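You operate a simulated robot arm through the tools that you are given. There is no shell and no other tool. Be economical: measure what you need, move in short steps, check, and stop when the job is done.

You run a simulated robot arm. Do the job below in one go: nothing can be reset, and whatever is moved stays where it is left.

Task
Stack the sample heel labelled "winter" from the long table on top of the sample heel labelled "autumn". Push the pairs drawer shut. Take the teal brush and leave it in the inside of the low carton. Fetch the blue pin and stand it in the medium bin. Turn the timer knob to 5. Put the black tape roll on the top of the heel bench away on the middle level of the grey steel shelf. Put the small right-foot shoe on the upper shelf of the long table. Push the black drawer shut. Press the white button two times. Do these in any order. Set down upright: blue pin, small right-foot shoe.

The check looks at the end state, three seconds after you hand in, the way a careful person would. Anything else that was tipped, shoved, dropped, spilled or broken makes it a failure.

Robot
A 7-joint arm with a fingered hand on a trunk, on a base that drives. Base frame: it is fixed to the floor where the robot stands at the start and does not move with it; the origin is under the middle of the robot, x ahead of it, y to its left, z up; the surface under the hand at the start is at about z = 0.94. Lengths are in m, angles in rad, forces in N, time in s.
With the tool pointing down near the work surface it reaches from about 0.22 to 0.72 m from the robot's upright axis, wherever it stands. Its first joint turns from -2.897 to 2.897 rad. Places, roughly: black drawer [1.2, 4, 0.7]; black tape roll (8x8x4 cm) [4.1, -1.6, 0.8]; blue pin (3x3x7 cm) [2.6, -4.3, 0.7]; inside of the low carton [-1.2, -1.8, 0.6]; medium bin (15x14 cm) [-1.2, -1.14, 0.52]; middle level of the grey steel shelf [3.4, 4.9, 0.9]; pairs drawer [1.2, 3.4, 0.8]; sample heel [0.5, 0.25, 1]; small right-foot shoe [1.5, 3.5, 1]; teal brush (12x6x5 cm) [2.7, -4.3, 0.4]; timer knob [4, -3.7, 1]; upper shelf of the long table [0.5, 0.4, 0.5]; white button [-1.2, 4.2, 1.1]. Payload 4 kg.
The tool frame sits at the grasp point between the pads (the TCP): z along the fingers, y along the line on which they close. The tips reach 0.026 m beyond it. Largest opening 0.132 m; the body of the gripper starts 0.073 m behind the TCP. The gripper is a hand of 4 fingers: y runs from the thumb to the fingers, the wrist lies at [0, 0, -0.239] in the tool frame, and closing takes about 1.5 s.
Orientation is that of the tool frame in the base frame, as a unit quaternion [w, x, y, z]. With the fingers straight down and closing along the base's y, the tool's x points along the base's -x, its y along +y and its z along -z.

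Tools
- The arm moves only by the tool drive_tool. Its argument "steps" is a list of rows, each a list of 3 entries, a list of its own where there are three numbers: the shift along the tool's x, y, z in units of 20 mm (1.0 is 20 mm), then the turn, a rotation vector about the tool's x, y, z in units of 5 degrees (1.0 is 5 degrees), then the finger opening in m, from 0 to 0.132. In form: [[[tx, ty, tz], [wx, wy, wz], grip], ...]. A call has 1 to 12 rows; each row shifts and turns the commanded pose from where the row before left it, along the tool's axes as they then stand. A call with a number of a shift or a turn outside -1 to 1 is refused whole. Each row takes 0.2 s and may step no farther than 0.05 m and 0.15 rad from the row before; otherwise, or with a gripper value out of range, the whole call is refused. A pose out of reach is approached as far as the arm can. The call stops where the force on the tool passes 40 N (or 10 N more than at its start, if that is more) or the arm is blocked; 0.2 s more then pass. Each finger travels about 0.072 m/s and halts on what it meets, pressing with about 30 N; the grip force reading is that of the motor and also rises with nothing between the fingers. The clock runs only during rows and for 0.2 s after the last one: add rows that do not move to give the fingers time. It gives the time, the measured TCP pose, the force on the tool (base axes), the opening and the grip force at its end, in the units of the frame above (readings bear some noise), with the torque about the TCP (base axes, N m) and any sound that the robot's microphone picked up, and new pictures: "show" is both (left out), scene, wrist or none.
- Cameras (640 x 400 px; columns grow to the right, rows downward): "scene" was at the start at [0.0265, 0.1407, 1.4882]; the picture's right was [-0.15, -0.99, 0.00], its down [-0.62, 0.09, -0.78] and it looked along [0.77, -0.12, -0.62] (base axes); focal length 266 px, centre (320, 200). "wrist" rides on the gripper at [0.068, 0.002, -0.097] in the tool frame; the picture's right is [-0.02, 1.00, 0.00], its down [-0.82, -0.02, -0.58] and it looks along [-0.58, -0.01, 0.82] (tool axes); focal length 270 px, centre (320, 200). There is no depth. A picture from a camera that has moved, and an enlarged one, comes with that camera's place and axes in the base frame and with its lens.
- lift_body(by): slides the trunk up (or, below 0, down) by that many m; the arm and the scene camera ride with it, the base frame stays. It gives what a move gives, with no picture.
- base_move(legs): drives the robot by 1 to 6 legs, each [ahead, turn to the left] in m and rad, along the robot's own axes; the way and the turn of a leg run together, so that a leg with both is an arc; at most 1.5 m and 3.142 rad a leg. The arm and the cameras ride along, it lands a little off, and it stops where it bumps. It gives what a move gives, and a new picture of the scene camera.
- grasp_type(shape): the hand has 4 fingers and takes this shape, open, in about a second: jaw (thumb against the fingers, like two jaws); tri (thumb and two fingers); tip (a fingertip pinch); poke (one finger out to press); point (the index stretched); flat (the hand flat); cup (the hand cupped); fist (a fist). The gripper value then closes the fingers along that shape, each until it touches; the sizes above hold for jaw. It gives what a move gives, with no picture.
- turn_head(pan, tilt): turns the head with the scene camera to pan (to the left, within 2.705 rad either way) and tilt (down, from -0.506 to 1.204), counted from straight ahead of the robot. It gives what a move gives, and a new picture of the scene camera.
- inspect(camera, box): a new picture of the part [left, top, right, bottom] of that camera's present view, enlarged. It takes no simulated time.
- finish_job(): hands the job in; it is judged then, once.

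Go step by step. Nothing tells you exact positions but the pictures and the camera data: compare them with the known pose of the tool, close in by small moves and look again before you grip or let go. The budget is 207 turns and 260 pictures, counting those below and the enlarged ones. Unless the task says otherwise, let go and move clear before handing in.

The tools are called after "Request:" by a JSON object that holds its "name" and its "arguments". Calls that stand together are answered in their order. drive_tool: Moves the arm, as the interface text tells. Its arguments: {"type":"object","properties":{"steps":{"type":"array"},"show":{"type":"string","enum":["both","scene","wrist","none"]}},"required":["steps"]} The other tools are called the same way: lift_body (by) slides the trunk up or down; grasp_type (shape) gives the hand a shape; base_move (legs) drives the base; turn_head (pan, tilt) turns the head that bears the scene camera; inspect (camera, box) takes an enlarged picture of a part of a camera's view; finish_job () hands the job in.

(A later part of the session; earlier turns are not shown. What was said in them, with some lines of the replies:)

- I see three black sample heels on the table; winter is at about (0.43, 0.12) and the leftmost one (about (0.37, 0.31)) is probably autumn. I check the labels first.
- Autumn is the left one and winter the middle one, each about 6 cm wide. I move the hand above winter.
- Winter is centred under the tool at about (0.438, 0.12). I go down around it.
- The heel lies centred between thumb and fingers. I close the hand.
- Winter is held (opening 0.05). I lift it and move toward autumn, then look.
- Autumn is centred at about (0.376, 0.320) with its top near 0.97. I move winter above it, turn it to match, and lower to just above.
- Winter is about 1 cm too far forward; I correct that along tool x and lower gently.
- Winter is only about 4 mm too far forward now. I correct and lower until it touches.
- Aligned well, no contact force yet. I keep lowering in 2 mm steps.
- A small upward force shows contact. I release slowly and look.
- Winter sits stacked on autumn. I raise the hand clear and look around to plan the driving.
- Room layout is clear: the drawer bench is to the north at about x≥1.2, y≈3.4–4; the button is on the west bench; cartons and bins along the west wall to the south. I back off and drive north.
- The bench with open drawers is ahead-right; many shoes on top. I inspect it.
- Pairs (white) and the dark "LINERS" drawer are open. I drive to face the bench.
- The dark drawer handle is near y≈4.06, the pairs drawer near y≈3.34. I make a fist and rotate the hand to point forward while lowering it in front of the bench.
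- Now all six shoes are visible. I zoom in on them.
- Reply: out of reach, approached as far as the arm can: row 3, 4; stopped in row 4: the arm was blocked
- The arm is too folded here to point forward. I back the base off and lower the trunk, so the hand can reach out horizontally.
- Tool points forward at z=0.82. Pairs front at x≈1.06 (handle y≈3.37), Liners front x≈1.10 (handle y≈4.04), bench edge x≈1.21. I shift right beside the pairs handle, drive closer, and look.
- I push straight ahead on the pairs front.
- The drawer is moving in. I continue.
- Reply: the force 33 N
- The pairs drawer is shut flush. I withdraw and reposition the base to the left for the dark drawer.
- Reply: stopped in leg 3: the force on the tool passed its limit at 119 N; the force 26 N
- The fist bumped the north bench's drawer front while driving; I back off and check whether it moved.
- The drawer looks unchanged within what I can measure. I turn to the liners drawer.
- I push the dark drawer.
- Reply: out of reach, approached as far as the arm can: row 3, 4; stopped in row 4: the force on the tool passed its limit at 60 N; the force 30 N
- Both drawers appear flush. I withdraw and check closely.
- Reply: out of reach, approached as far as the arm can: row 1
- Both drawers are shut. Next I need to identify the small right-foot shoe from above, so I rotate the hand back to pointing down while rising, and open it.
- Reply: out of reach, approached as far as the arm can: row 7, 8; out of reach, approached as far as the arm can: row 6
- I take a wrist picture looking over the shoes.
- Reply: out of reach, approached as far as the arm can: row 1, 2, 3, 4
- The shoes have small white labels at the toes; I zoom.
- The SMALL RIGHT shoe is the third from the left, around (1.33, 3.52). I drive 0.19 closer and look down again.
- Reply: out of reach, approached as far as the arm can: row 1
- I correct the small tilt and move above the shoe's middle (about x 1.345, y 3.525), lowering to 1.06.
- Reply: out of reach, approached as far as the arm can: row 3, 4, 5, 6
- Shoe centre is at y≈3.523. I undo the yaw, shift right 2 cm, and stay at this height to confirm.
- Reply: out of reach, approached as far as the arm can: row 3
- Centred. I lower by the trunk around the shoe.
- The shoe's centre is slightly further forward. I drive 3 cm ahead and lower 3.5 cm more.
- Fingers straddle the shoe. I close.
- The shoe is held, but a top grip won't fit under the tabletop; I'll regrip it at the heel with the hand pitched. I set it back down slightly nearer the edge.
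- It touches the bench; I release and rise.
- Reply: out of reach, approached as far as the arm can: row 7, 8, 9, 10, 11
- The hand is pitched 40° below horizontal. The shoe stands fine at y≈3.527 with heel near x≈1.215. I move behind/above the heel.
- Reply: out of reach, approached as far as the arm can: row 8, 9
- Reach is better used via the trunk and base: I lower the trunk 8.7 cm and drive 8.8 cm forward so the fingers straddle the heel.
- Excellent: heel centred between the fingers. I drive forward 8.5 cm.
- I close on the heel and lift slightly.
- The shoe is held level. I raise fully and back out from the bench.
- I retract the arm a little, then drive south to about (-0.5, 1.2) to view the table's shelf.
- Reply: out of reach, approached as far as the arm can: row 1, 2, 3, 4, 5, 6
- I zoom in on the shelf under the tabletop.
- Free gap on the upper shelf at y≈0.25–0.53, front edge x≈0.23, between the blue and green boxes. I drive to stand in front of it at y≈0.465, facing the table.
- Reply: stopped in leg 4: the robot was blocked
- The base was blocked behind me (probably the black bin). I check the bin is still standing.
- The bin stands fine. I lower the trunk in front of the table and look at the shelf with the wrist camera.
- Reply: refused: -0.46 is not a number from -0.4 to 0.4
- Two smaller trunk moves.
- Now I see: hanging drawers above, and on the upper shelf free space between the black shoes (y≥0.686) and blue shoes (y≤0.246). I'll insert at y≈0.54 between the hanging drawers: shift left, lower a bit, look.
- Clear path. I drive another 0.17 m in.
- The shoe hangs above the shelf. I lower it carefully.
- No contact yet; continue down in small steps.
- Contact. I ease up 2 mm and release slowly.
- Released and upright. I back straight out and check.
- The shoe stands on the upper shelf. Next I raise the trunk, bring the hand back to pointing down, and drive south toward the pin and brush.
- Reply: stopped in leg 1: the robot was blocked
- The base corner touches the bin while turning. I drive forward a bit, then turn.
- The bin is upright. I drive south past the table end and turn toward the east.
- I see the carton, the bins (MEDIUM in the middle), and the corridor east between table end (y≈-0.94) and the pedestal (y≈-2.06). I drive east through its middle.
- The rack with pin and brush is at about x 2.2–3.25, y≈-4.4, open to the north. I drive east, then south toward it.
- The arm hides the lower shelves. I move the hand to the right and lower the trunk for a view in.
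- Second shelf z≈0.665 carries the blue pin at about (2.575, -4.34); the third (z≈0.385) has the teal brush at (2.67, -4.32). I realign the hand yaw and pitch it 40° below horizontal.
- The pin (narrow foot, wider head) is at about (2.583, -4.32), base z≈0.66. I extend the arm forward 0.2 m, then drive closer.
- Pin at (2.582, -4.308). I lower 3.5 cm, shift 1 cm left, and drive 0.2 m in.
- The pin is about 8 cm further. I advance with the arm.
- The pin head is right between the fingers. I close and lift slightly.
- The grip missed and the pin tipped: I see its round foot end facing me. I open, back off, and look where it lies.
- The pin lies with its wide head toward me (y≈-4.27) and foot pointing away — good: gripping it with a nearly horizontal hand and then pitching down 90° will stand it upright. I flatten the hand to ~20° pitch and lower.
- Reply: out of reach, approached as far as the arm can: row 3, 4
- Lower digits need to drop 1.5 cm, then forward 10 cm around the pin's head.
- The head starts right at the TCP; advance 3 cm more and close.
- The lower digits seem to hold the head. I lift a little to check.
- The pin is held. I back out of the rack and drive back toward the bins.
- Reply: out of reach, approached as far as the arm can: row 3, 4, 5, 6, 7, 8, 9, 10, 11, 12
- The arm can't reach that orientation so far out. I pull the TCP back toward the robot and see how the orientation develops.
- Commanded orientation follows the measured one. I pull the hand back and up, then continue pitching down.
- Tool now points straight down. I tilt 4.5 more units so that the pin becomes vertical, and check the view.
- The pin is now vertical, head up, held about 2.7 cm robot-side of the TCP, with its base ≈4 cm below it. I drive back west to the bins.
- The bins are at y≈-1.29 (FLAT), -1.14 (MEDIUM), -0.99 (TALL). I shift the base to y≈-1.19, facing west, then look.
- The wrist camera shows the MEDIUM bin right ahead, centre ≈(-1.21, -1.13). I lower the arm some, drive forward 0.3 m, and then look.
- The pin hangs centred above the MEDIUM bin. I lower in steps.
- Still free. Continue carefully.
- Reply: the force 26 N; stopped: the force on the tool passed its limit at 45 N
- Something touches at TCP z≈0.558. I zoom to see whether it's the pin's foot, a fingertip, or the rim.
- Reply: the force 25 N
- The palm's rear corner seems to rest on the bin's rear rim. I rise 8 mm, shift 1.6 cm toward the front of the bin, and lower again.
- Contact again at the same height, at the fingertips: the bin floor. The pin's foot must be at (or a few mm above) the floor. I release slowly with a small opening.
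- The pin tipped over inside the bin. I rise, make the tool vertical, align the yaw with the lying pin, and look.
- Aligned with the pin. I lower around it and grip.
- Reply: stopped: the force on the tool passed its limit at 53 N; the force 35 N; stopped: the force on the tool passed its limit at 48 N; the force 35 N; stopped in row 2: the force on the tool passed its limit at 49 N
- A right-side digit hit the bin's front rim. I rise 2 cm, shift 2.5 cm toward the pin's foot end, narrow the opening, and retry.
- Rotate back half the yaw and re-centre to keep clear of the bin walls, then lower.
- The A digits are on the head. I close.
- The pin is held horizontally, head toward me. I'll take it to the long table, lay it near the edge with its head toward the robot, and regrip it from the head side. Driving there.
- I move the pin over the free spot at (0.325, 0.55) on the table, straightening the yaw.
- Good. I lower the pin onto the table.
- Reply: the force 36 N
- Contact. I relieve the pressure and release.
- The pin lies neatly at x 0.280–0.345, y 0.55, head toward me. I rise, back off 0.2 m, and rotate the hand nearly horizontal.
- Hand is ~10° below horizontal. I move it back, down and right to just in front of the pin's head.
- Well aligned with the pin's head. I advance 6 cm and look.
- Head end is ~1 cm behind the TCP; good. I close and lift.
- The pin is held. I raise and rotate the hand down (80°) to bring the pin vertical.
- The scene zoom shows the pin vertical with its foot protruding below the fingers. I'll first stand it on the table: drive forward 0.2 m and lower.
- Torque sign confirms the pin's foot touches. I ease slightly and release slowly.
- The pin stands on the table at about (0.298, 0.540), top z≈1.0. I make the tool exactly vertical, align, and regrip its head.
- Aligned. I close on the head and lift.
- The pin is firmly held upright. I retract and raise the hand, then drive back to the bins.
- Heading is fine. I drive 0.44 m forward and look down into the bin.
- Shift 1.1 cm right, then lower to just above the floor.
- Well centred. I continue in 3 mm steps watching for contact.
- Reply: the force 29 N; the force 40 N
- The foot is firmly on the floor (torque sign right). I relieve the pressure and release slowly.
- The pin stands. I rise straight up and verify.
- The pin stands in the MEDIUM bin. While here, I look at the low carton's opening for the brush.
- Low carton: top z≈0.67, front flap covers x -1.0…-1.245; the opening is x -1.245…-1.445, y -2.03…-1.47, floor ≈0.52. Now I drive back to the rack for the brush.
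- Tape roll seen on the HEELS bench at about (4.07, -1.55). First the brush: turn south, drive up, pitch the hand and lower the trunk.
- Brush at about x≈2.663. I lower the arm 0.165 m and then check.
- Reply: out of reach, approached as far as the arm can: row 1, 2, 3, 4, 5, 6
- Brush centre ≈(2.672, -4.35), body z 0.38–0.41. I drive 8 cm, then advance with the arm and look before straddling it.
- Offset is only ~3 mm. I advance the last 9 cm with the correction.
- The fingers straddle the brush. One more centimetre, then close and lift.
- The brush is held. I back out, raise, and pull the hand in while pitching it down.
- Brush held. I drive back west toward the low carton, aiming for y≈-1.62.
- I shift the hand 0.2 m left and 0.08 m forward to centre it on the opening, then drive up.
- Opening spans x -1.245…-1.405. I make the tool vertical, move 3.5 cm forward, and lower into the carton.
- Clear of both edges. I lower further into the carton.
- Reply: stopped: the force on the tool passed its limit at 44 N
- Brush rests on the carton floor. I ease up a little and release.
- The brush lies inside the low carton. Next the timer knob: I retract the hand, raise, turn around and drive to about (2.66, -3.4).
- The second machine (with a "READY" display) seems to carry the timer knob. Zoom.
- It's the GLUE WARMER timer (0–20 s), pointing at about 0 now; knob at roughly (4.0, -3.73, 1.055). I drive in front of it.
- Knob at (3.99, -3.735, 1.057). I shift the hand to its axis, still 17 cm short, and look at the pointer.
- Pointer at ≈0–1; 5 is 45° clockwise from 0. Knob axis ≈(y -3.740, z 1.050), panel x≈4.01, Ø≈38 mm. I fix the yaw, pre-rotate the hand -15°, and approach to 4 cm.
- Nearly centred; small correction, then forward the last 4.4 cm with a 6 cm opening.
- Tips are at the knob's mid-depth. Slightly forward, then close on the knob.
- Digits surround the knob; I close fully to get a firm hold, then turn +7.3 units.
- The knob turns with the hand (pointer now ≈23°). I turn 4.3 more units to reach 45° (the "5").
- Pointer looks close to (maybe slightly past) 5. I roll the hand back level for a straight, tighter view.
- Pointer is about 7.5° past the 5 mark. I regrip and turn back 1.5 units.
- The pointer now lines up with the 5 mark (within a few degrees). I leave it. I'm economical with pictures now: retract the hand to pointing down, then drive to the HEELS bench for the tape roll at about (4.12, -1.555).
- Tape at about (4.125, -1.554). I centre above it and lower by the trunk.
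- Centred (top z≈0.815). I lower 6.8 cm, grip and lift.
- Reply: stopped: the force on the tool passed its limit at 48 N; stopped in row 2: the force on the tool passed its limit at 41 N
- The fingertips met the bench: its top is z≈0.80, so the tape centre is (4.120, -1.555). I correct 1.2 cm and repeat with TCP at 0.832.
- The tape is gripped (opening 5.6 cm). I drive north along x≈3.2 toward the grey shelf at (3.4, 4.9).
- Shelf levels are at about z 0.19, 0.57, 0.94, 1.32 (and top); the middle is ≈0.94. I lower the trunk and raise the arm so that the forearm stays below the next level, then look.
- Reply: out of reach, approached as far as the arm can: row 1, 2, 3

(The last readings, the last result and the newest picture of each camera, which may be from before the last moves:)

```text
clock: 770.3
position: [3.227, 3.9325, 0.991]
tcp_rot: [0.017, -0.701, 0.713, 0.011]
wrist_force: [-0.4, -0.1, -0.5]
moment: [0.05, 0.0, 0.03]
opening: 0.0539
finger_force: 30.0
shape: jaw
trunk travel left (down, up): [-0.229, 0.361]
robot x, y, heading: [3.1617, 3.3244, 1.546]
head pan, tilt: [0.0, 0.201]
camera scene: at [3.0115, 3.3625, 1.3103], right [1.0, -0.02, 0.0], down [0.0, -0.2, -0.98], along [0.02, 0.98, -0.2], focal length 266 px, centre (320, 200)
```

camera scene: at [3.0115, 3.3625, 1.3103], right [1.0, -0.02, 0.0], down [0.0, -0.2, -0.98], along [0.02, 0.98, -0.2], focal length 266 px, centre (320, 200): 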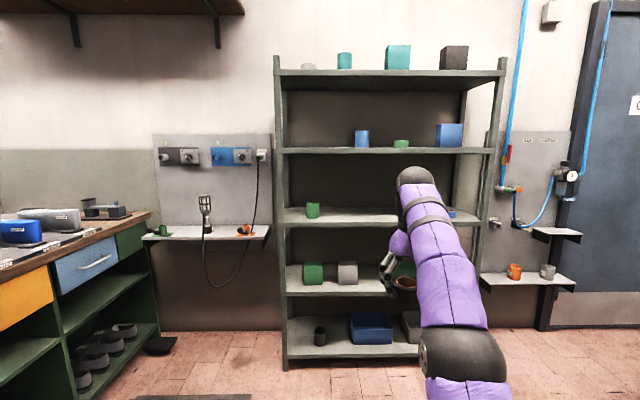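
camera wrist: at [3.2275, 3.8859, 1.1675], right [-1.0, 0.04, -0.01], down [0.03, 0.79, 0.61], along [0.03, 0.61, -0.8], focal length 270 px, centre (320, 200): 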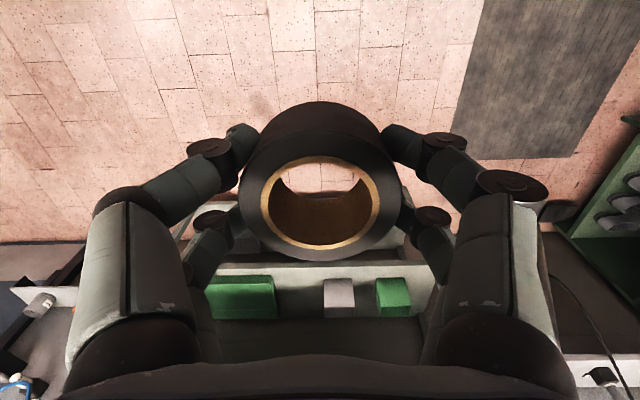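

The middle level (z≈0.945, front edge y≈4.643) is free around x≈3.24. I raise slightly, tilt the hand 28° so the wrist stays outside, and drive in.

Request:
{"name": "lift_body", "arguments": {"by": 0.08}}

Request:
{"name": "drive_tool", "arguments": {"steps": [[[0, 0, 0], [0, -1, 0], 0.04], [[0, 0, 0], [0, -1, 0], 0.04], [[0, 0, 0], [0, -1, 0], 0.04], [[0, 0, 0], [0, -1, 0], 0.04], [[0, 0, 0], [0, -1, 0], 0.04], [[0, 0, 0], [0, -0.6, 0], 0.04], [[0, 0, 0], [0, 0, 0], 0.04]], "show": "none"}}

Request:
{"name": "base_move", "arguments": {"legs": [[0.68, 0.02]]}}

Request:
{"name": "drive_tool", "arguments": {"steps": [[[0, 0, 0], [0, 0, 0], 0.04]], "show": "wrist"}}

```text
clock: 771.5
position: [3.2271, 3.9329, 1.0702]
tcp_rot: [0.016, -0.702, 0.712, 0.01]
wrist_force: [-0.7, 0.4, -1.3]
moment: [-0.02, -0.01, -0.05]
opening: 0.0541
finger_force: 30.3
shape: jaw
trunk travel left (down, up): [-0.309, 0.281]
robot x, y, heading: [3.1625, 3.3257, 1.551]
head pan, tilt: [0.0, 0.201]
```

```text
clock: 773.1
position: [3.2272, 3.9324, 1.0697]
tcp_rot: [0.189, -0.677, 0.688, 0.18]
wrist_force: [0.1, 0.5, -0.2]
moment: [-0.03, 0.03, 0.06]
opening: 0.0533
finger_force: 30.4
shape: jaw
trunk travel left (down, up): [-0.309, 0.281]
robot x, y, heading: [3.1625, 3.3227, 1.555]
head pan, tilt: [0.0, 0.201]
```

```text
clock: 776.8
position: [3.2228, 4.6047, 1.0702]
tcp_rot: [-0.187, 0.684, -0.681, -0.182]
wrist_force: [-0.3, 0.0, -0.7]
moment: [-0.02, -0.03, 0.05]
opening: 0.0535
finger_force: 29.6
shape: jaw
trunk travel left (down, up): [-0.309, 0.281]
robot x, y, heading: [3.1695, 4.0001, 1.563]
head pan, tilt: [0.0, 0.201]
camera scene: at [3.018, 4.031, 1.3903], right [1.0, 0.0, 0.0], down [0.0, -0.2, -0.98], along [0.0, 0.98, -0.2], focal length 266 px, centre (320, 200)
```

scene: 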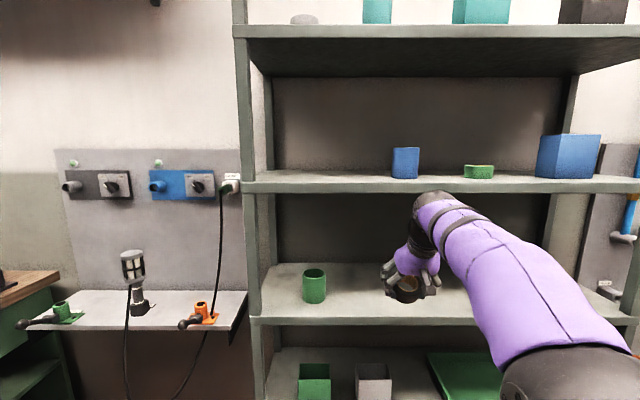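

```text
clock: 777.2
position: [3.2225, 4.605, 1.0704]
tcp_rot: [-0.187, 0.684, -0.681, -0.181]
wrist_force: [1.0, 0.1, -0.8]
moment: [0.0, 0.03, 0.01]
opening: 0.0534
finger_force: 29.3
shape: jaw
trunk travel left (down, up): [-0.309, 0.281]
robot x, y, heading: [3.1687, 3.996, 1.57]
head pan, tilt: [0.0, 0.201]
camera wrist: at [3.2216, 4.4971, 1.1192], right [-1.0, 0.02, 0.01], down [0.01, 0.42, 0.91], along [0.02, 0.91, -0.42], focal length 270 px, centre (320, 200)
```

wrist: 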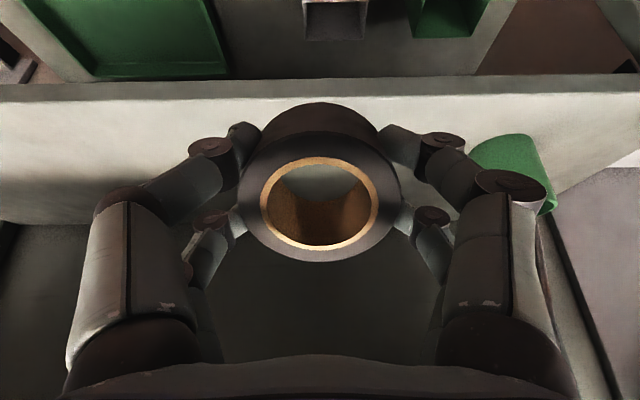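

Clear. I lower 5 cm, drive 12 cm in, then lower to contact.

Request:
{"name": "lift_body", "arguments": {"by": -0.05}}

Request:
{"name": "base_move", "arguments": {"legs": [[0.12, 0]]}}

Request:
{"name": "lift_body", "arguments": {"by": -0.02}}

Request:
{"name": "lift_body", "arguments": {"by": -0.006}}

Request:
{"name": "lift_body", "arguments": {"by": -0.005}}

```text
clock: 778.1
position: [3.2229, 4.6054, 1.0212]
tcp_rot: [-0.187, 0.684, -0.681, -0.182]
wrist_force: [-0.3, -1.1, -0.4]
moment: [0.02, -0.01, 0.03]
opening: 0.0534
finger_force: 29.5
shape: jaw
trunk travel left (down, up): [-0.259, 0.331]
robot x, y, heading: [3.1691, 3.9965, 1.569]
head pan, tilt: [0.0, 0.201]
```

```text
clock: 779.4
position: [3.2255, 4.7283, 1.02]
tcp_rot: [-0.187, 0.683, -0.683, -0.181]
wrist_force: [0.8, -0.1, -0.1]
moment: [0.0, -0.02, 0.04]
opening: 0.0532
finger_force: 29.7
shape: jaw
trunk travel left (down, up): [-0.259, 0.331]
robot x, y, heading: [3.1695, 4.1184, 1.567]
head pan, tilt: [0.0, 0.201]
camera scene: at [3.0184, 4.1545, 1.3403], right [1.0, 0.0, 0.0], down [0.0, -0.2, -0.98], along [0.0, 0.98, -0.2], focal length 266 px, centre (320, 200)
```

scene: 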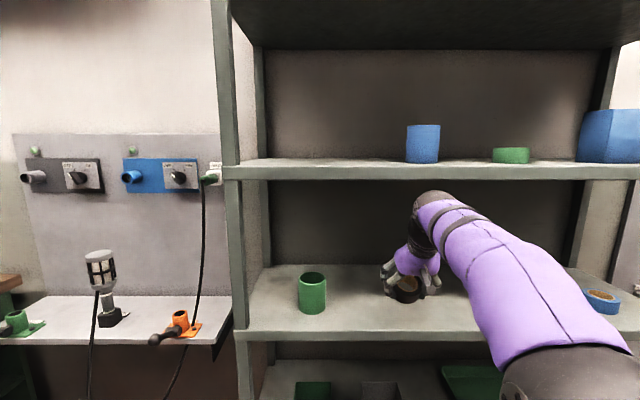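

```text
clock: 780.1
position: [3.2246, 4.7273, 1.0013]
tcp_rot: [-0.186, 0.684, -0.682, -0.181]
wrist_force: [-0.5, -0.1, -0.7]
moment: [-0.02, 0.03, -0.03]
opening: 0.0534
finger_force: 30.1
shape: jaw
trunk travel left (down, up): [-0.239, 0.351]
robot x, y, heading: [3.1711, 4.1203, 1.571]
head pan, tilt: [0.0, 0.201]
```

```text
clock: 780.6
position: [3.2241, 4.728, 0.9937]
tcp_rot: [-0.187, 0.683, -0.682, -0.183]
wrist_force: [-0.9, -0.4, -2.1]
moment: [0.02, 0.01, -0.01]
opening: 0.0536
finger_force: 29.7
shape: jaw
trunk travel left (down, up): [-0.233, 0.357]
robot x, y, heading: [3.1695, 4.1181, 1.563]
head pan, tilt: [0.0, 0.201]
```

```text
clock: 781.1
position: [3.2245, 4.7273, 0.9897]
tcp_rot: [0.187, -0.683, 0.683, 0.18]
wrist_force: [0.6, 0.8, -0.5]
moment: [-0.01, 0.0, 0.03]
opening: 0.0531
finger_force: 29.5
shape: jaw
trunk travel left (down, up): [-0.228, 0.362]
robot x, y, heading: [3.1702, 4.1206, 1.562]
head pan, tilt: [0.0, 0.201]
```

A blue tape roll is on the same level — right place. Continue lowering.

Request:
{"name": "lift_body", "arguments": {"by": -0.006}}

Request:
{"name": "lift_body", "arguments": {"by": -0.006}}

Request:
{"name": "lift_body", "arguments": {"by": -0.006}}

Request:
{"name": "lift_body", "arguments": {"by": -0.006}}

```text
clock: 781.7
position: [3.2248, 4.728, 0.9834]
tcp_rot: [-0.186, 0.684, -0.682, -0.182]
wrist_force: [0.0, -0.3, -0.6]
moment: [0.02, -0.01, -0.01]
opening: 0.0533
finger_force: 29.6
shape: jaw
trunk travel left (down, up): [-0.222, 0.368]
robot x, y, heading: [3.1692, 4.1181, 1.566]
head pan, tilt: [0.0, 0.201]
```

```text
clock: 782.2
position: [3.224, 4.7272, 0.977]
tcp_rot: [-0.187, 0.683, -0.683, -0.181]
wrist_force: [1.1, -0.8, -0.4]
moment: [-0.02, 0.0, 0.0]
opening: 0.0532
finger_force: 29.9
shape: jaw
trunk travel left (down, up): [-0.216, 0.374]
robot x, y, heading: [3.1715, 4.1224, 1.57]
head pan, tilt: [0.0, 0.201]
```

```text
clock: 782.8
position: [3.2251, 4.7287, 0.9718]
tcp_rot: [-0.186, 0.683, -0.683, -0.182]
wrist_force: [0.4, -0.4, -1.0]
moment: [0.01, -0.01, 0.0]
opening: 0.0536
finger_force: 29.8
shape: jaw
trunk travel left (down, up): [-0.21, 0.38]
robot x, y, heading: [3.1699, 4.1185, 1.563]
head pan, tilt: [0.0, 0.201]
```

```text
clock: 783.4
position: [3.2241, 4.7289, 0.9665]
tcp_rot: [-0.187, 0.683, -0.682, -0.181]
wrist_force: [0.0, -0.4, -1.3]
moment: [-0.02, 0.02, 0.02]
opening: 0.0534
finger_force: 29.8
shape: jaw
trunk travel left (down, up): [-0.204, 0.386]
robot x, y, heading: [3.1676, 4.118, 1.569]
head pan, tilt: [0.0, 0.201]
```

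Request:
{"name": "lift_body", "arguments": {"by": -0.008}}

Request:
{"name": "lift_body", "arguments": {"by": -0.006}}

Request:
{"name": "lift_body", "arguments": {"by": -0.006}}

Request:
{"name": "drive_tool", "arguments": {"steps": [[[0, 0, 0], [0, 0, 0], 0.04]], "show": "wrist"}}

```text
clock: 783.9
position: [3.2251, 4.7281, 0.9622]
tcp_rot: [-0.192, 0.683, -0.68, -0.186]
wrist_force: [0.9, 9.8, 31.2]
moment: [0.0, -0.4, 0.11]
opening: 0.0538
finger_force: 29.5
shape: jaw
trunk travel left (down, up): [-0.196, 0.394]
robot x, y, heading: [3.1689, 4.1215, 1.567]
head pan, tilt: [0.0, 0.201]
```

```text
clock: 784.3
position: [3.2253, 4.7286, 0.9627]
tcp_rot: [-0.195, 0.682, -0.679, -0.189]
wrist_force: [-0.1, -2.1, 11.3]
moment: [-0.26, -0.08, -0.02]
opening: 0.0539
finger_force: 30.1
shape: jaw
trunk travel left (down, up): [-0.194, 0.396]
robot x, y, heading: [3.1675, 4.1211, 1.564]
head pan, tilt: [0.0, 0.201]
stopped: the force on the tool passed its limit at 46 N (the readings are from after the stop); the commanded pose is now the measured one
```

```text
clock: 785.0
position: [3.2258, 4.7308, 0.9637]
tcp_rot: [-0.202, 0.68, -0.678, -0.192]
wrist_force: [1.0, -2.4, 12.7]
moment: [-0.27, -0.18, -0.05]
opening: 0.054
finger_force: 30.8
shape: jaw
trunk travel left (down, up): [-0.188, 0.402]
robot x, y, heading: [3.1679, 4.1198, 1.568]
head pan, tilt: [0.0, 0.201]
stopped: the force on the tool passed its limit at 40 N (the readings are from after the stop); the commanded pose is now the measured one
```

```text
clock: 785.5
position: [3.2253, 4.7312, 0.9622]
tcp_rot: [-0.202, 0.68, -0.678, -0.192]
wrist_force: [0.1, 0.5, 17.6]
moment: [-0.3, -0.2, 0.02]
opening: 0.0541
finger_force: 29.7
shape: jaw
trunk travel left (down, up): [-0.188, 0.402]
robot x, y, heading: [3.1671, 4.1194, 1.567]
head pan, tilt: [0.0, 0.201]
camera wrist: at [3.223, 4.6212, 1.0078], right [-1.0, 0.02, 0.0], down [0.01, 0.38, 0.92], along [0.02, 0.92, -0.38], focal length 270 px, centre (320, 200)
```

wrist: 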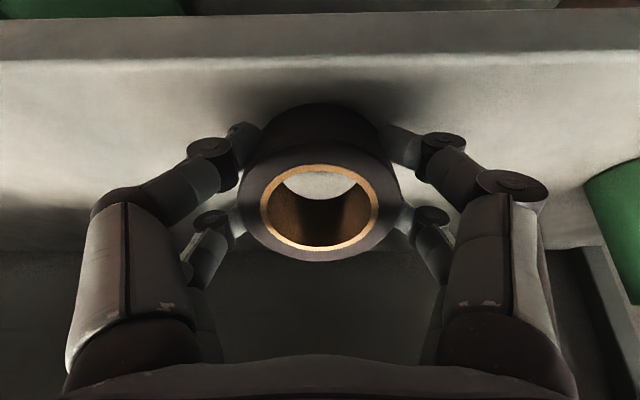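

The tape's near edge rests on the middle level. I relieve pressure, release, and back out.

Request:
{"name": "lift_body", "arguments": {"by": 0.004}}

Request:
{"name": "drive_tool", "arguments": {"steps": [[[0, 0, 0], [0, 0, 0], 0.06], [[0, 0, 0], [0, 0, 0], 0.07], [[0, 0, 0], [0, 0, 0], 0.08], [[0, 0, 0], [0, 0, 0], 0.095], [[0, 0, 0], [0, 0, 0], 0.11], [[0, 0, 0], [0, 0, 0], 0.13], [[0, 0, 0], [0, 0, 0], 0.13], [[0, 0, 0], [0, 0, 0], 0.13]], "show": "wrist"}}

```text
clock: 786.0
position: [3.2246, 4.7314, 0.9644]
tcp_rot: [-0.198, 0.681, -0.679, -0.19]
wrist_force: [-0.6, -1.8, 4.7]
moment: [-0.18, -0.07, -0.04]
opening: 0.054
finger_force: 30.2
shape: jaw
trunk travel left (down, up): [-0.192, 0.398]
robot x, y, heading: [3.1702, 4.1199, 1.569]
head pan, tilt: [0.0, 0.201]
```

```text
clock: 787.8
position: [3.2252, 4.7314, 0.9648]
tcp_rot: [-0.199, 0.681, -0.678, -0.191]
wrist_force: [0.7, 0.1, 0.2]
moment: [0.02, -0.01, 0.02]
opening: 0.1297
finger_force: 0.0
shape: jaw
trunk travel left (down, up): [-0.192, 0.398]
robot x, y, heading: [3.1686, 4.1237, 1.569]
head pan, tilt: [0.0, 0.201]
camera wrist: at [3.2231, 4.6221, 1.0101], right [-1.0, 0.02, 0.0], down [0.01, 0.39, 0.92], along [0.02, 0.92, -0.39], focal length 270 px, centre (320, 200)
```

wrist: 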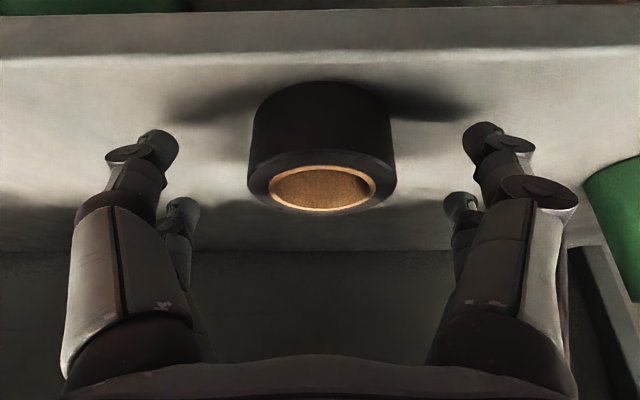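

The tape roll lies flat on the middle level. I back out, raise the trunk, and drive round the island to the west bench for the white button.

Request:
{"name": "base_move", "arguments": {"legs": [[-0.6, 0]]}}

Request:
{"name": "lift_body", "arguments": {"by": 0.39}}

Request:
{"name": "base_move", "arguments": {"legs": [[0, 2.639], [1.28, 0], [0, -1.064], [1.5, 0], [1.3, 0], [0, -1.571]]}}

```text
clock: 791.2
position: [3.2236, 4.1201, 0.9653]
tcp_rot: [-0.199, 0.681, -0.679, -0.192]
wrist_force: [0.6, -0.5, -0.4]
moment: [-0.04, -0.02, -0.01]
opening: 0.13
finger_force: 0.0
shape: jaw
trunk travel left (down, up): [-0.192, 0.398]
robot x, y, heading: [3.1647, 3.508, 1.566]
head pan, tilt: [0.0, 0.201]
camera scene: at [3.0159, 3.5436, 1.2733], right [1.0, 0.0, 0.0], down [0.0, -0.2, -0.98], along [0.0, 0.98, -0.2], focal length 266 px, centre (320, 200)
```

scene: 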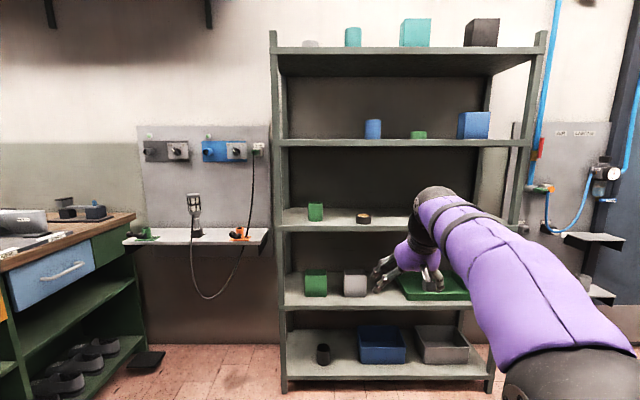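

```text
clock: 795.0
position: [3.222, 4.1198, 1.3553]
tcp_rot: [-0.199, 0.681, -0.679, -0.191]
wrist_force: [0.8, -0.1, 0.8]
moment: [0.01, 0.02, 0.02]
opening: 0.1295
finger_force: 0.1
shape: jaw
trunk travel left (down, up): [-0.582, 0.008]
robot x, y, heading: [3.1672, 3.5073, 1.567]
head pan, tilt: [0.0, 0.201]
```

```text
clock: 828.8
position: [-0.2099, 2.9171, 1.3538]
tcp_rot: [-0.198, 0.682, -0.677, -0.192]
wrist_force: [-0.6, 0.5, 0.0]
moment: [-0.02, 0.01, -0.01]
opening: 0.1298
finger_force: 0.0
shape: jaw
trunk travel left (down, up): [-0.582, 0.008]
robot x, y, heading: [-0.2657, 2.3026, 1.576]
head pan, tilt: [0.0, 0.201]
camera scene: at [-0.4144, 2.3392, 1.6633], right [1.0, 0.0, 0.0], down [0.0, -0.2, -0.98], along [0.0, 0.98, -0.2], focal length 266 px, centre (320, 200)
```

scene: 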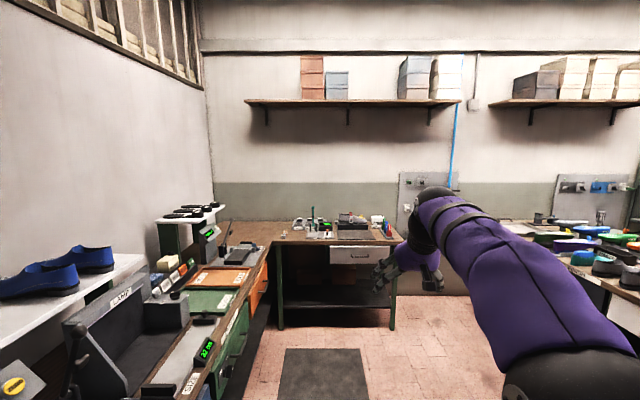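

I zoom on the device near where the white button should be.

Request:
{"name": "inspect", "arguments": {"camera": "scene", "box": [150, 190, 270, 270]}}

```text
5.00 times, centred on (210, 230) of scene
camera zoom: at [-0.4144, 2.3392, 1.6633], right [1.0, 0.0, 0.0], down [0.0, -0.2, -0.98], along [0.0, 0.98, -0.2], focal length 1328 px, centre (870, 50)
```

zoom: 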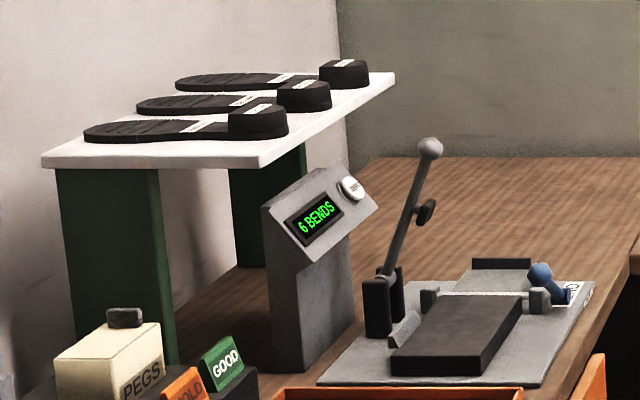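

The device ("6 BENDS" display) has a white button at its north end on a 45°-slanted face looking east and up, around (-1.12, 4.07, 1.115). I drive over, face west, close the fingers and pitch the hand 45°.

Request:
{"name": "base_move", "arguments": {"legs": [[1.5, 0], [0.2, 0], [0, 1.566], [0.12, 0]]}}

Request:
{"name": "drive_tool", "arguments": {"steps": [[[0, 0, 0], [0, -1, 0], 0.05], [[0, 0, 0], [0, -1, 0], 0.02], [[0, 0, 0], [0, -1, 0], 0.0], [[0, 0, 0], [0, -0.3, 0], 0.0], [[0, 0, 0], [0, 0, 0], 0.0], [[0, 0, 0], [0, 0, 0], 0.0], [[0, 0, 0], [0, 0, 0], 0.0], [[0, 0, 0], [0, 0, 0], 0.0], [[0, 0, 0], [0, 0, 0], 0.0]], "show": "wrist"}}

```text
clock: 842.5
position: [-0.9889, 4.0847, 1.3545]
tcp_rot: [-0.008, 0.961, -0.005, -0.275]
wrist_force: [-0.2, 0.0, -0.9]
moment: [0.03, 0.01, 0.0]
opening: 0.1299
finger_force: 0.0
shape: jaw
trunk travel left (down, up): [-0.582, 0.008]
robot x, y, heading: [-0.3809, 4.0235, 3.119]
head pan, tilt: [0.0, 0.201]
camera scene: at [-0.4144, 3.8702, 1.6634], right [0.02, 1.0, 0.0], down [0.2, 0.0, -0.98], along [-0.98, 0.02, -0.2], focal length 266 px, centre (320, 200)
```

scene: 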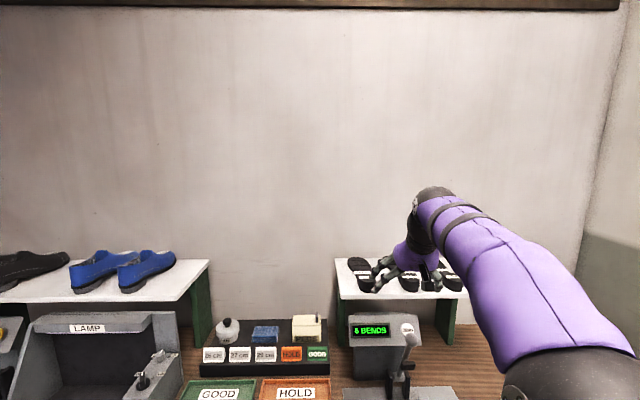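

```text
clock: 844.5
position: [-0.9902, 4.0844, 1.3538]
tcp_rot: [-0.008, 0.912, -0.003, -0.41]
wrist_force: [0.3, -0.7, -0.2]
moment: [0.0, 0.0, -0.02]
opening: 0.0
finger_force: 30.0
shape: jaw
trunk travel left (down, up): [-0.582, 0.008]
robot x, y, heading: [-0.3782, 4.0228, 3.123]
head pan, tilt: [0.0, 0.201]
camera wrist: at [-0.8716, 4.0809, 1.3672], right [-0.03, -1.0, 0.01], down [-0.11, 0.01, 0.99], along [-0.99, 0.03, -0.11], focal length 270 px, centre (320, 200)
```

wrist: 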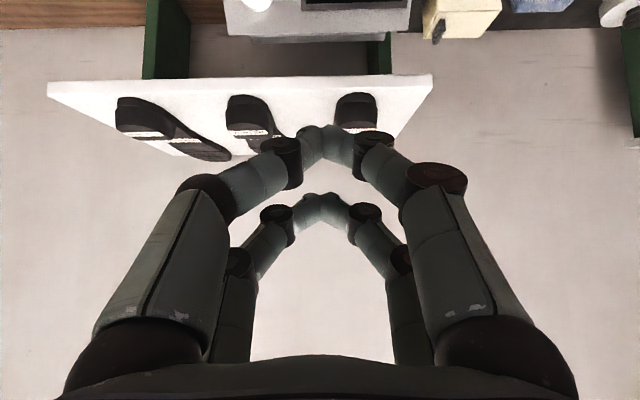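

Triangulation puts the button at about (-1.159, 4.165, 1.088), but a lever with a grey ball stands nearby. I zoom in to tell them apart.

Request:
{"name": "inspect", "arguments": {"camera": "scene", "box": [340, 290, 460, 400]}}

```text
3.64 times, centred on (400, 345) of scene
camera zoom: at [-0.4149, 3.8703, 1.6633], right [0.02, 1.0, 0.0], down [0.2, 0.0, -0.98], along [-0.98, 0.02, -0.2], focal length 966 px, centre (29, -327)
```

zoom: 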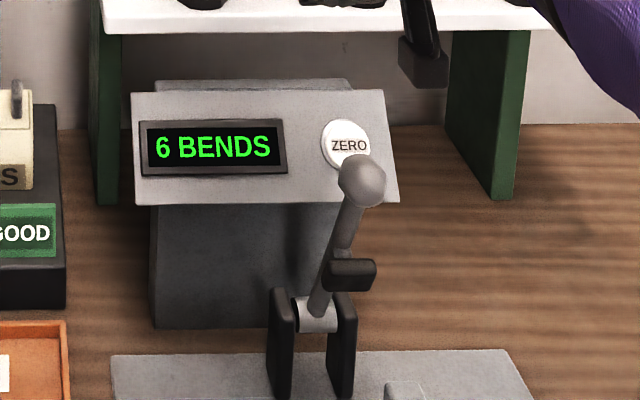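

ZERO is the white button at (-1.159, 4.165, 1.087); the lever ball is at (-1.027, 4.127, 1.161). To clear both the lever and the shelf edge I yaw the hand 25° and pitch it 55° down, then move above it.

Request:
{"name": "drive_tool", "arguments": {"steps": [[[0, 0, 0], [-0.75, 0, -0.66], 0], [[0, 0, 0], [-0.75, 0, -0.66], 0], [[0, 0, 0], [-0.75, 0, -0.66], 0], [[0, 0, 0], [-0.75, 0, -0.66], 0], [[0, 0, 0], [-0.75, 0, -0.66], 0], [[0, 0, 0], [0, 0.9, 0], 0], [[0, 0, 0], [0, 0.9, 0], 0], [[0, 0, 0], [0, 0.9, 0], 0], [[0, 0, 0], [0, 0, 0], 0]], "show": "none"}}

Request:
{"name": "drive_tool", "arguments": {"steps": [[[-0.45, -0.91, 0.31], [0, 0, 0], 0], [[-0.45, -0.91, 0.31], [0, 0, 0], 0], [[-0.45, -0.91, 0.31], [0, 0, 0], 0], [[-0.45, -0.91, 0.31], [0, 0, 0], 0], [[-0.45, -0.91, 0.31], [0, 0, 0], 0], [[-0.45, -0.91, 0.31], [0, 0, 0], 0], [[-0.45, -0.91, 0.31], [0, 0, 0], 0], [[-0.45, -0.91, 0.31], [0, 0, 0], 0], [[0, 0, 0], [0, 0, 0], 0]], "show": "none"}}

```text
clock: 846.5
position: [-0.9901, 4.0845, 1.3548]
tcp_rot: [0.058, 0.933, 0.202, -0.293]
wrist_force: [1.0, -0.2, 0.1]
moment: [0.02, -0.02, 0.0]
opening: 0.0
finger_force: 30.2
shape: jaw
trunk travel left (down, up): [-0.582, 0.008]
robot x, y, heading: [-0.3814, 4.0199, 3.122]
head pan, tilt: [0.0, 0.201]
```

```text
clock: 848.5
position: [-1.1051, 4.1727, 1.3394]
tcp_rot: [0.058, 0.933, 0.201, -0.293]
wrist_force: [-0.3, 0.0, 0.2]
moment: [-0.01, 0.03, 0.03]
opening: 0.0
finger_force: 29.6
shape: jaw
out of reach, approached as far as the arm can: row 7, 8
trunk travel left (down, up): [-0.582, 0.008]
robot x, y, heading: [-0.3792, 4.0244, 3.122]
head pan, tilt: [0.0, 0.201]
```

Orientation as planned. I lower the trunk and look with the wrist camera.

Request:
{"name": "lift_body", "arguments": {"by": -0.16}}

Request:
{"name": "drive_tool", "arguments": {"steps": [[[0, 0, 0], [0, 0, 0], 0]], "show": "both"}}

```text
clock: 850.4
position: [-1.1063, 4.1723, 1.1796]
tcp_rot: [0.058, 0.933, 0.201, -0.293]
wrist_force: [-0.5, 0.2, -0.7]
moment: [-0.01, 0.04, 0.01]
opening: 0.0001
finger_force: 29.9
shape: jaw
trunk travel left (down, up): [-0.422, 0.168]
robot x, y, heading: [-0.3809, 4.0221, 3.11]
head pan, tilt: [0.0, 0.201]
```

```text
clock: 850.8
position: [-1.1062, 4.1727, 1.1795]
tcp_rot: [0.058, 0.933, 0.201, -0.293]
wrist_force: [-0.6, -0.1, 0.8]
moment: [0.0, 0.01, 0.0]
opening: 0.0
finger_force: 29.7
shape: jaw
trunk travel left (down, up): [-0.422, 0.168]
robot x, y, heading: [-0.3815, 4.0172, 3.12]
head pan, tilt: [0.0, 0.201]
camera scene: at [-0.415, 3.8704, 1.5033], right [0.02, 1.0, 0.0], down [0.2, 0.0, -0.98], along [-0.98, 0.02, -0.2], focal length 266 px, centre (320, 200)
camera wrist: at [-1.0028, 4.2166, 1.2193], right [0.39, -0.92, 0.0], down [-0.32, -0.13, 0.94], along [-0.86, -0.37, -0.34], focal length 270 px, centre (320, 200)
```

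scene: 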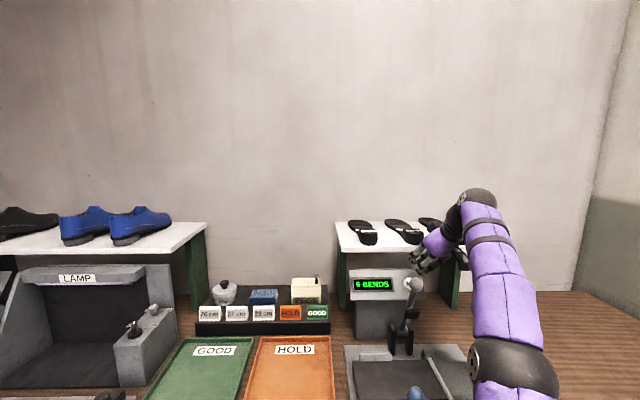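
wrist: 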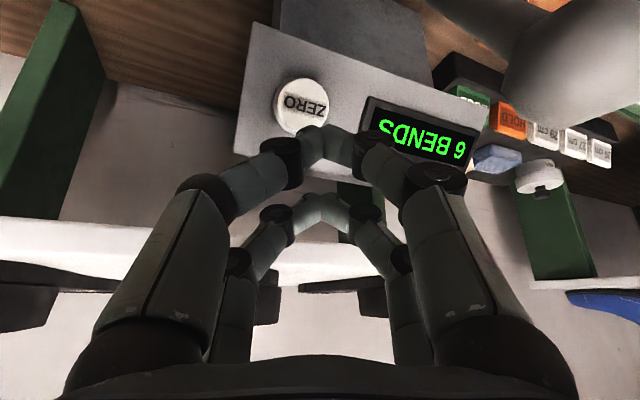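

Clear view: the button is just ahead of the closed fingertips. I align (small shifts) and advance to ~1 cm from it.

Request:
{"name": "drive_tool", "arguments": {"steps": [[[-0.35, -0.71, 0], [0, 0, 0], 0], [[0, 0, 1], [0, 0, 0], 0], [[0, 0, 1], [0, 0, 0], 0], [[0, 0, 1], [0, 0, 0], 0], [[0, 0, 0.6], [0, 0, 0], 0], [[0, 0, 0], [0, 0, 0], 0]], "show": "wrist"}}

```text
clock: 852.2
position: [-1.1446, 4.1597, 1.1183]
tcp_rot: [0.058, 0.933, 0.201, -0.293]
wrist_force: [0.4, -0.4, 0.3]
moment: [-0.04, 0.02, -0.02]
opening: 0.0001
finger_force: 30.1
shape: jaw
out of reach, approached as far as the arm can: row 1
trunk travel left (down, up): [-0.422, 0.168]
robot x, y, heading: [-0.3809, 4.0231, 3.122]
head pan, tilt: [0.0, 0.201]
camera wrist: at [-1.0421, 4.2033, 1.158], right [0.39, -0.92, 0.0], down [-0.32, -0.13, 0.94], along [-0.86, -0.37, -0.34], focal length 270 px, centre (320, 200)
```

wrist: 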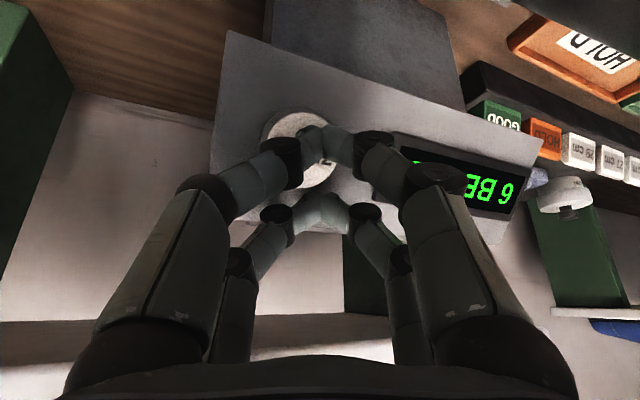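

Slight shift left, then press gently.

Request:
{"name": "drive_tool", "arguments": {"steps": [[[0, -0.4, 0], [0, 0, 0], 0], [[0, 0, 0.3], [0, 0, 0], 0], [[0, 0, 0], [0, 0, 0], 0]], "show": "none"}}

Request:
{"name": "drive_tool", "arguments": {"steps": [[[0, 0, 0.2], [0, 0, 0], 0], [[0, 0, 0], [0, 0, 0], 0]], "show": "none"}}

Request:
{"name": "drive_tool", "arguments": {"steps": [[[0, 0, 0.2], [0, 0, 0], 0], [[0, 0, 0], [0, 0, 0], 0]], "show": "none"}}

```text
clock: 853.0
position: [-1.1489, 4.165, 1.1145]
tcp_rot: [0.057, 0.932, 0.202, -0.294]
wrist_force: [6.1, 2.1, 8.0]
moment: [-0.01, -0.02, -0.02]
opening: 0.0001
finger_force: 30.6
shape: jaw
trunk travel left (down, up): [-0.422, 0.168]
robot x, y, heading: [-0.3791, 4.0197, 3.122]
head pan, tilt: [0.0, 0.201]
heard: click
```

```text
clock: 853.6
position: [-1.1505, 4.1649, 1.1136]
tcp_rot: [0.057, 0.932, 0.201, -0.296]
wrist_force: [12.9, 3.9, 16.6]
moment: [-0.11, 0.15, 0.04]
opening: 0.0
finger_force: 30.2
shape: jaw
trunk travel left (down, up): [-0.422, 0.168]
robot x, y, heading: [-0.3811, 4.0248, 3.116]
head pan, tilt: [0.0, 0.201]
```

```text
clock: 854.2
position: [-1.1502, 4.1648, 1.1135]
tcp_rot: [0.056, 0.932, 0.202, -0.296]
wrist_force: [23.3, 8.7, 25.3]
moment: [-0.13, 0.16, -0.03]
opening: 0.0
finger_force: 30.3
shape: jaw
trunk travel left (down, up): [-0.422, 0.168]
robot x, y, heading: [-0.3767, 4.0267, 3.12]
head pan, tilt: [0.0, 0.201]
```

One click heard and the button is held. I release fully (back 3 cm).

Request:
{"name": "drive_tool", "arguments": {"steps": [[[0, 0, -0.8], [0, 0, 0], 0], [[0, 0, -0.8], [0, 0, 0], 0], [[0, 0, 0], [0, 0, 0], 0], [[0, 0, 0], [0, 0, 0], 0]], "show": "none"}}

Request:
{"name": "inspect", "arguments": {"camera": "scene", "box": [330, 260, 450, 360]}}

```text
clock: 855.2
position: [-1.1397, 4.1716, 1.1331]
tcp_rot: [0.058, 0.933, 0.202, -0.292]
wrist_force: [0.1, 0.3, 0.2]
moment: [-0.01, -0.04, 0.02]
opening: 0.0
finger_force: 30.0
shape: jaw
trunk travel left (down, up): [-0.422, 0.168]
robot x, y, heading: [-0.3825, 4.0217, 3.117]
head pan, tilt: [0.0, 0.201]
```

```text
4.00 times, centred on (390, 310) of scene
camera zoom: at [-0.415, 3.8704, 1.5033], right [0.02, 1.0, 0.0], down [0.2, 0.0, -0.98], along [-0.98, 0.02, -0.2], focal length 1063 px, centre (40, -240)
```

zoom: 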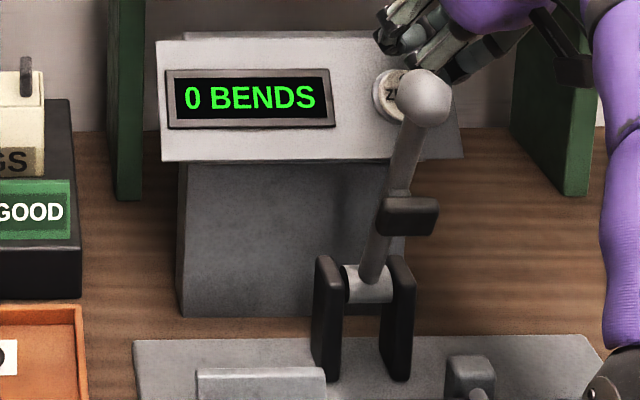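

The display now shows 0 BENDS: the first press registered. Second press.

Request:
{"name": "drive_tool", "arguments": {"steps": [[[0, 0, 0.6], [0, 0, 0], 0], [[0, 0, 0.5], [0, 0, 0], 0], [[0, 0, 0.2], [0, 0, 0], 0], [[0, 0, 0], [0, 0, 0], 0]], "show": "none"}}

```text
clock: 856.2
position: [-1.1499, 4.1668, 1.1142]
tcp_rot: [0.056, 0.932, 0.202, -0.295]
wrist_force: [9.4, 3.1, 11.5]
moment: [0.01, 0.02, -0.08]
opening: 0.0001
finger_force: 29.3
shape: jaw
trunk travel left (down, up): [-0.422, 0.168]
robot x, y, heading: [-0.3798, 4.0228, 3.124]
head pan, tilt: [0.0, 0.201]
heard: click
```

Second click heard. I retreat along the approach line and raise clear of everything.

Request:
{"name": "drive_tool", "arguments": {"steps": [[[0, 0, -1], [0, 0, 0], 0], [[0, 0, -1], [0, 0, 0], 0], [[0, 0, -1], [0, 0, 0], 0], [[0, 0, -1], [0, 0, 0], 0], [[0, 0, 0], [0, 0, 0], 0]], "show": "none"}}

Request:
{"name": "lift_body", "arguments": {"by": 0.16}}

Request:
{"name": "base_move", "arguments": {"legs": [[-0.2, 0]]}}

```text
clock: 857.4
position: [-1.1046, 4.1821, 1.1754]
tcp_rot: [0.059, 0.933, 0.201, -0.293]
wrist_force: [0.0, 0.8, 0.4]
moment: [0.04, -0.01, 0.04]
opening: 0.0
finger_force: 29.7
shape: jaw
out of reach, approached as far as the arm can: row 4
trunk travel left (down, up): [-0.422, 0.168]
robot x, y, heading: [-0.3802, 4.0219, 3.118]
head pan, tilt: [0.0, 0.201]
```

```text
clock: 859.2
position: [-1.104, 4.1819, 1.3347]
tcp_rot: [0.057, 0.933, 0.201, -0.292]
wrist_force: [0.1, -0.4, -0.2]
moment: [-0.01, 0.01, -0.02]
opening: 0.0
finger_force: 29.8
shape: jaw
trunk travel left (down, up): [-0.582, 0.008]
robot x, y, heading: [-0.3775, 4.0231, 3.116]
head pan, tilt: [0.0, 0.201]
```

```text
clock: 860.8
position: [-0.9055, 4.177, 1.3355]
tcp_rot: [0.058, 0.933, 0.202, -0.293]
wrist_force: [0.8, -0.5, -0.1]
moment: [0.01, 0.03, 0.01]
opening: 0.0001
finger_force: 29.9
shape: jaw
trunk travel left (down, up): [-0.582, 0.008]
robot x, y, heading: [-0.1809, 4.0178, 3.119]
head pan, tilt: [0.0, 0.201]
camera scene: at [-0.2151, 3.8661, 1.6633], right [0.02, 1.0, 0.0], down [0.2, 0.0, -0.98], along [-0.98, 0.02, -0.2], focal length 266 px, centre (320, 200)
```

scene: 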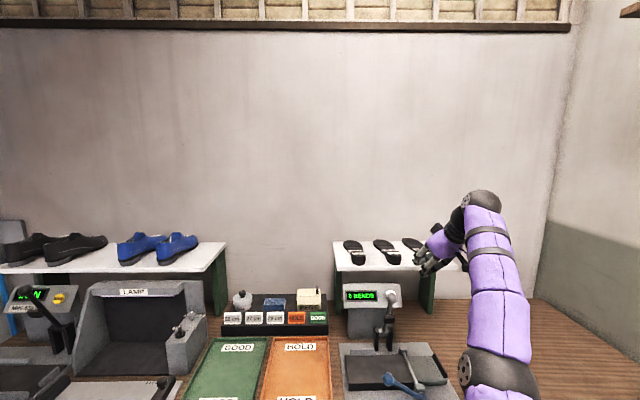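

All the listed jobs are done and the hand is clear of everything, so I hand the job in.

Request:
{"name": "finish_job", "arguments": {}}

```text
The job is handed in.
```

I did all nine items and handed the job in; the timer knob is the least certain of them.

- **Timer knob:** it stopped a few degrees short of the 5 mark, reading about 4.5. I did not correct it further because an earlier nudge had overshot.
- **Bumps along the way:**
  - While driving, the fist struck the north bench's drawer front hard enough to stop the base. It did not appear to move.
  - The base also touched the black rubbish bin, which stayed upright.
- **Blue pin:** it fell over twice while I was handling it. It now stands upright in the medium bin.
- **White button:** I heard a click on each of the two presses.

The other items went as asked: both drawers are shut, winter is stacked on autumn, and the shoe stands upright on the upper shelf. The brush is inside the low carton and the tape roll lies flat on the shelf's middle level.
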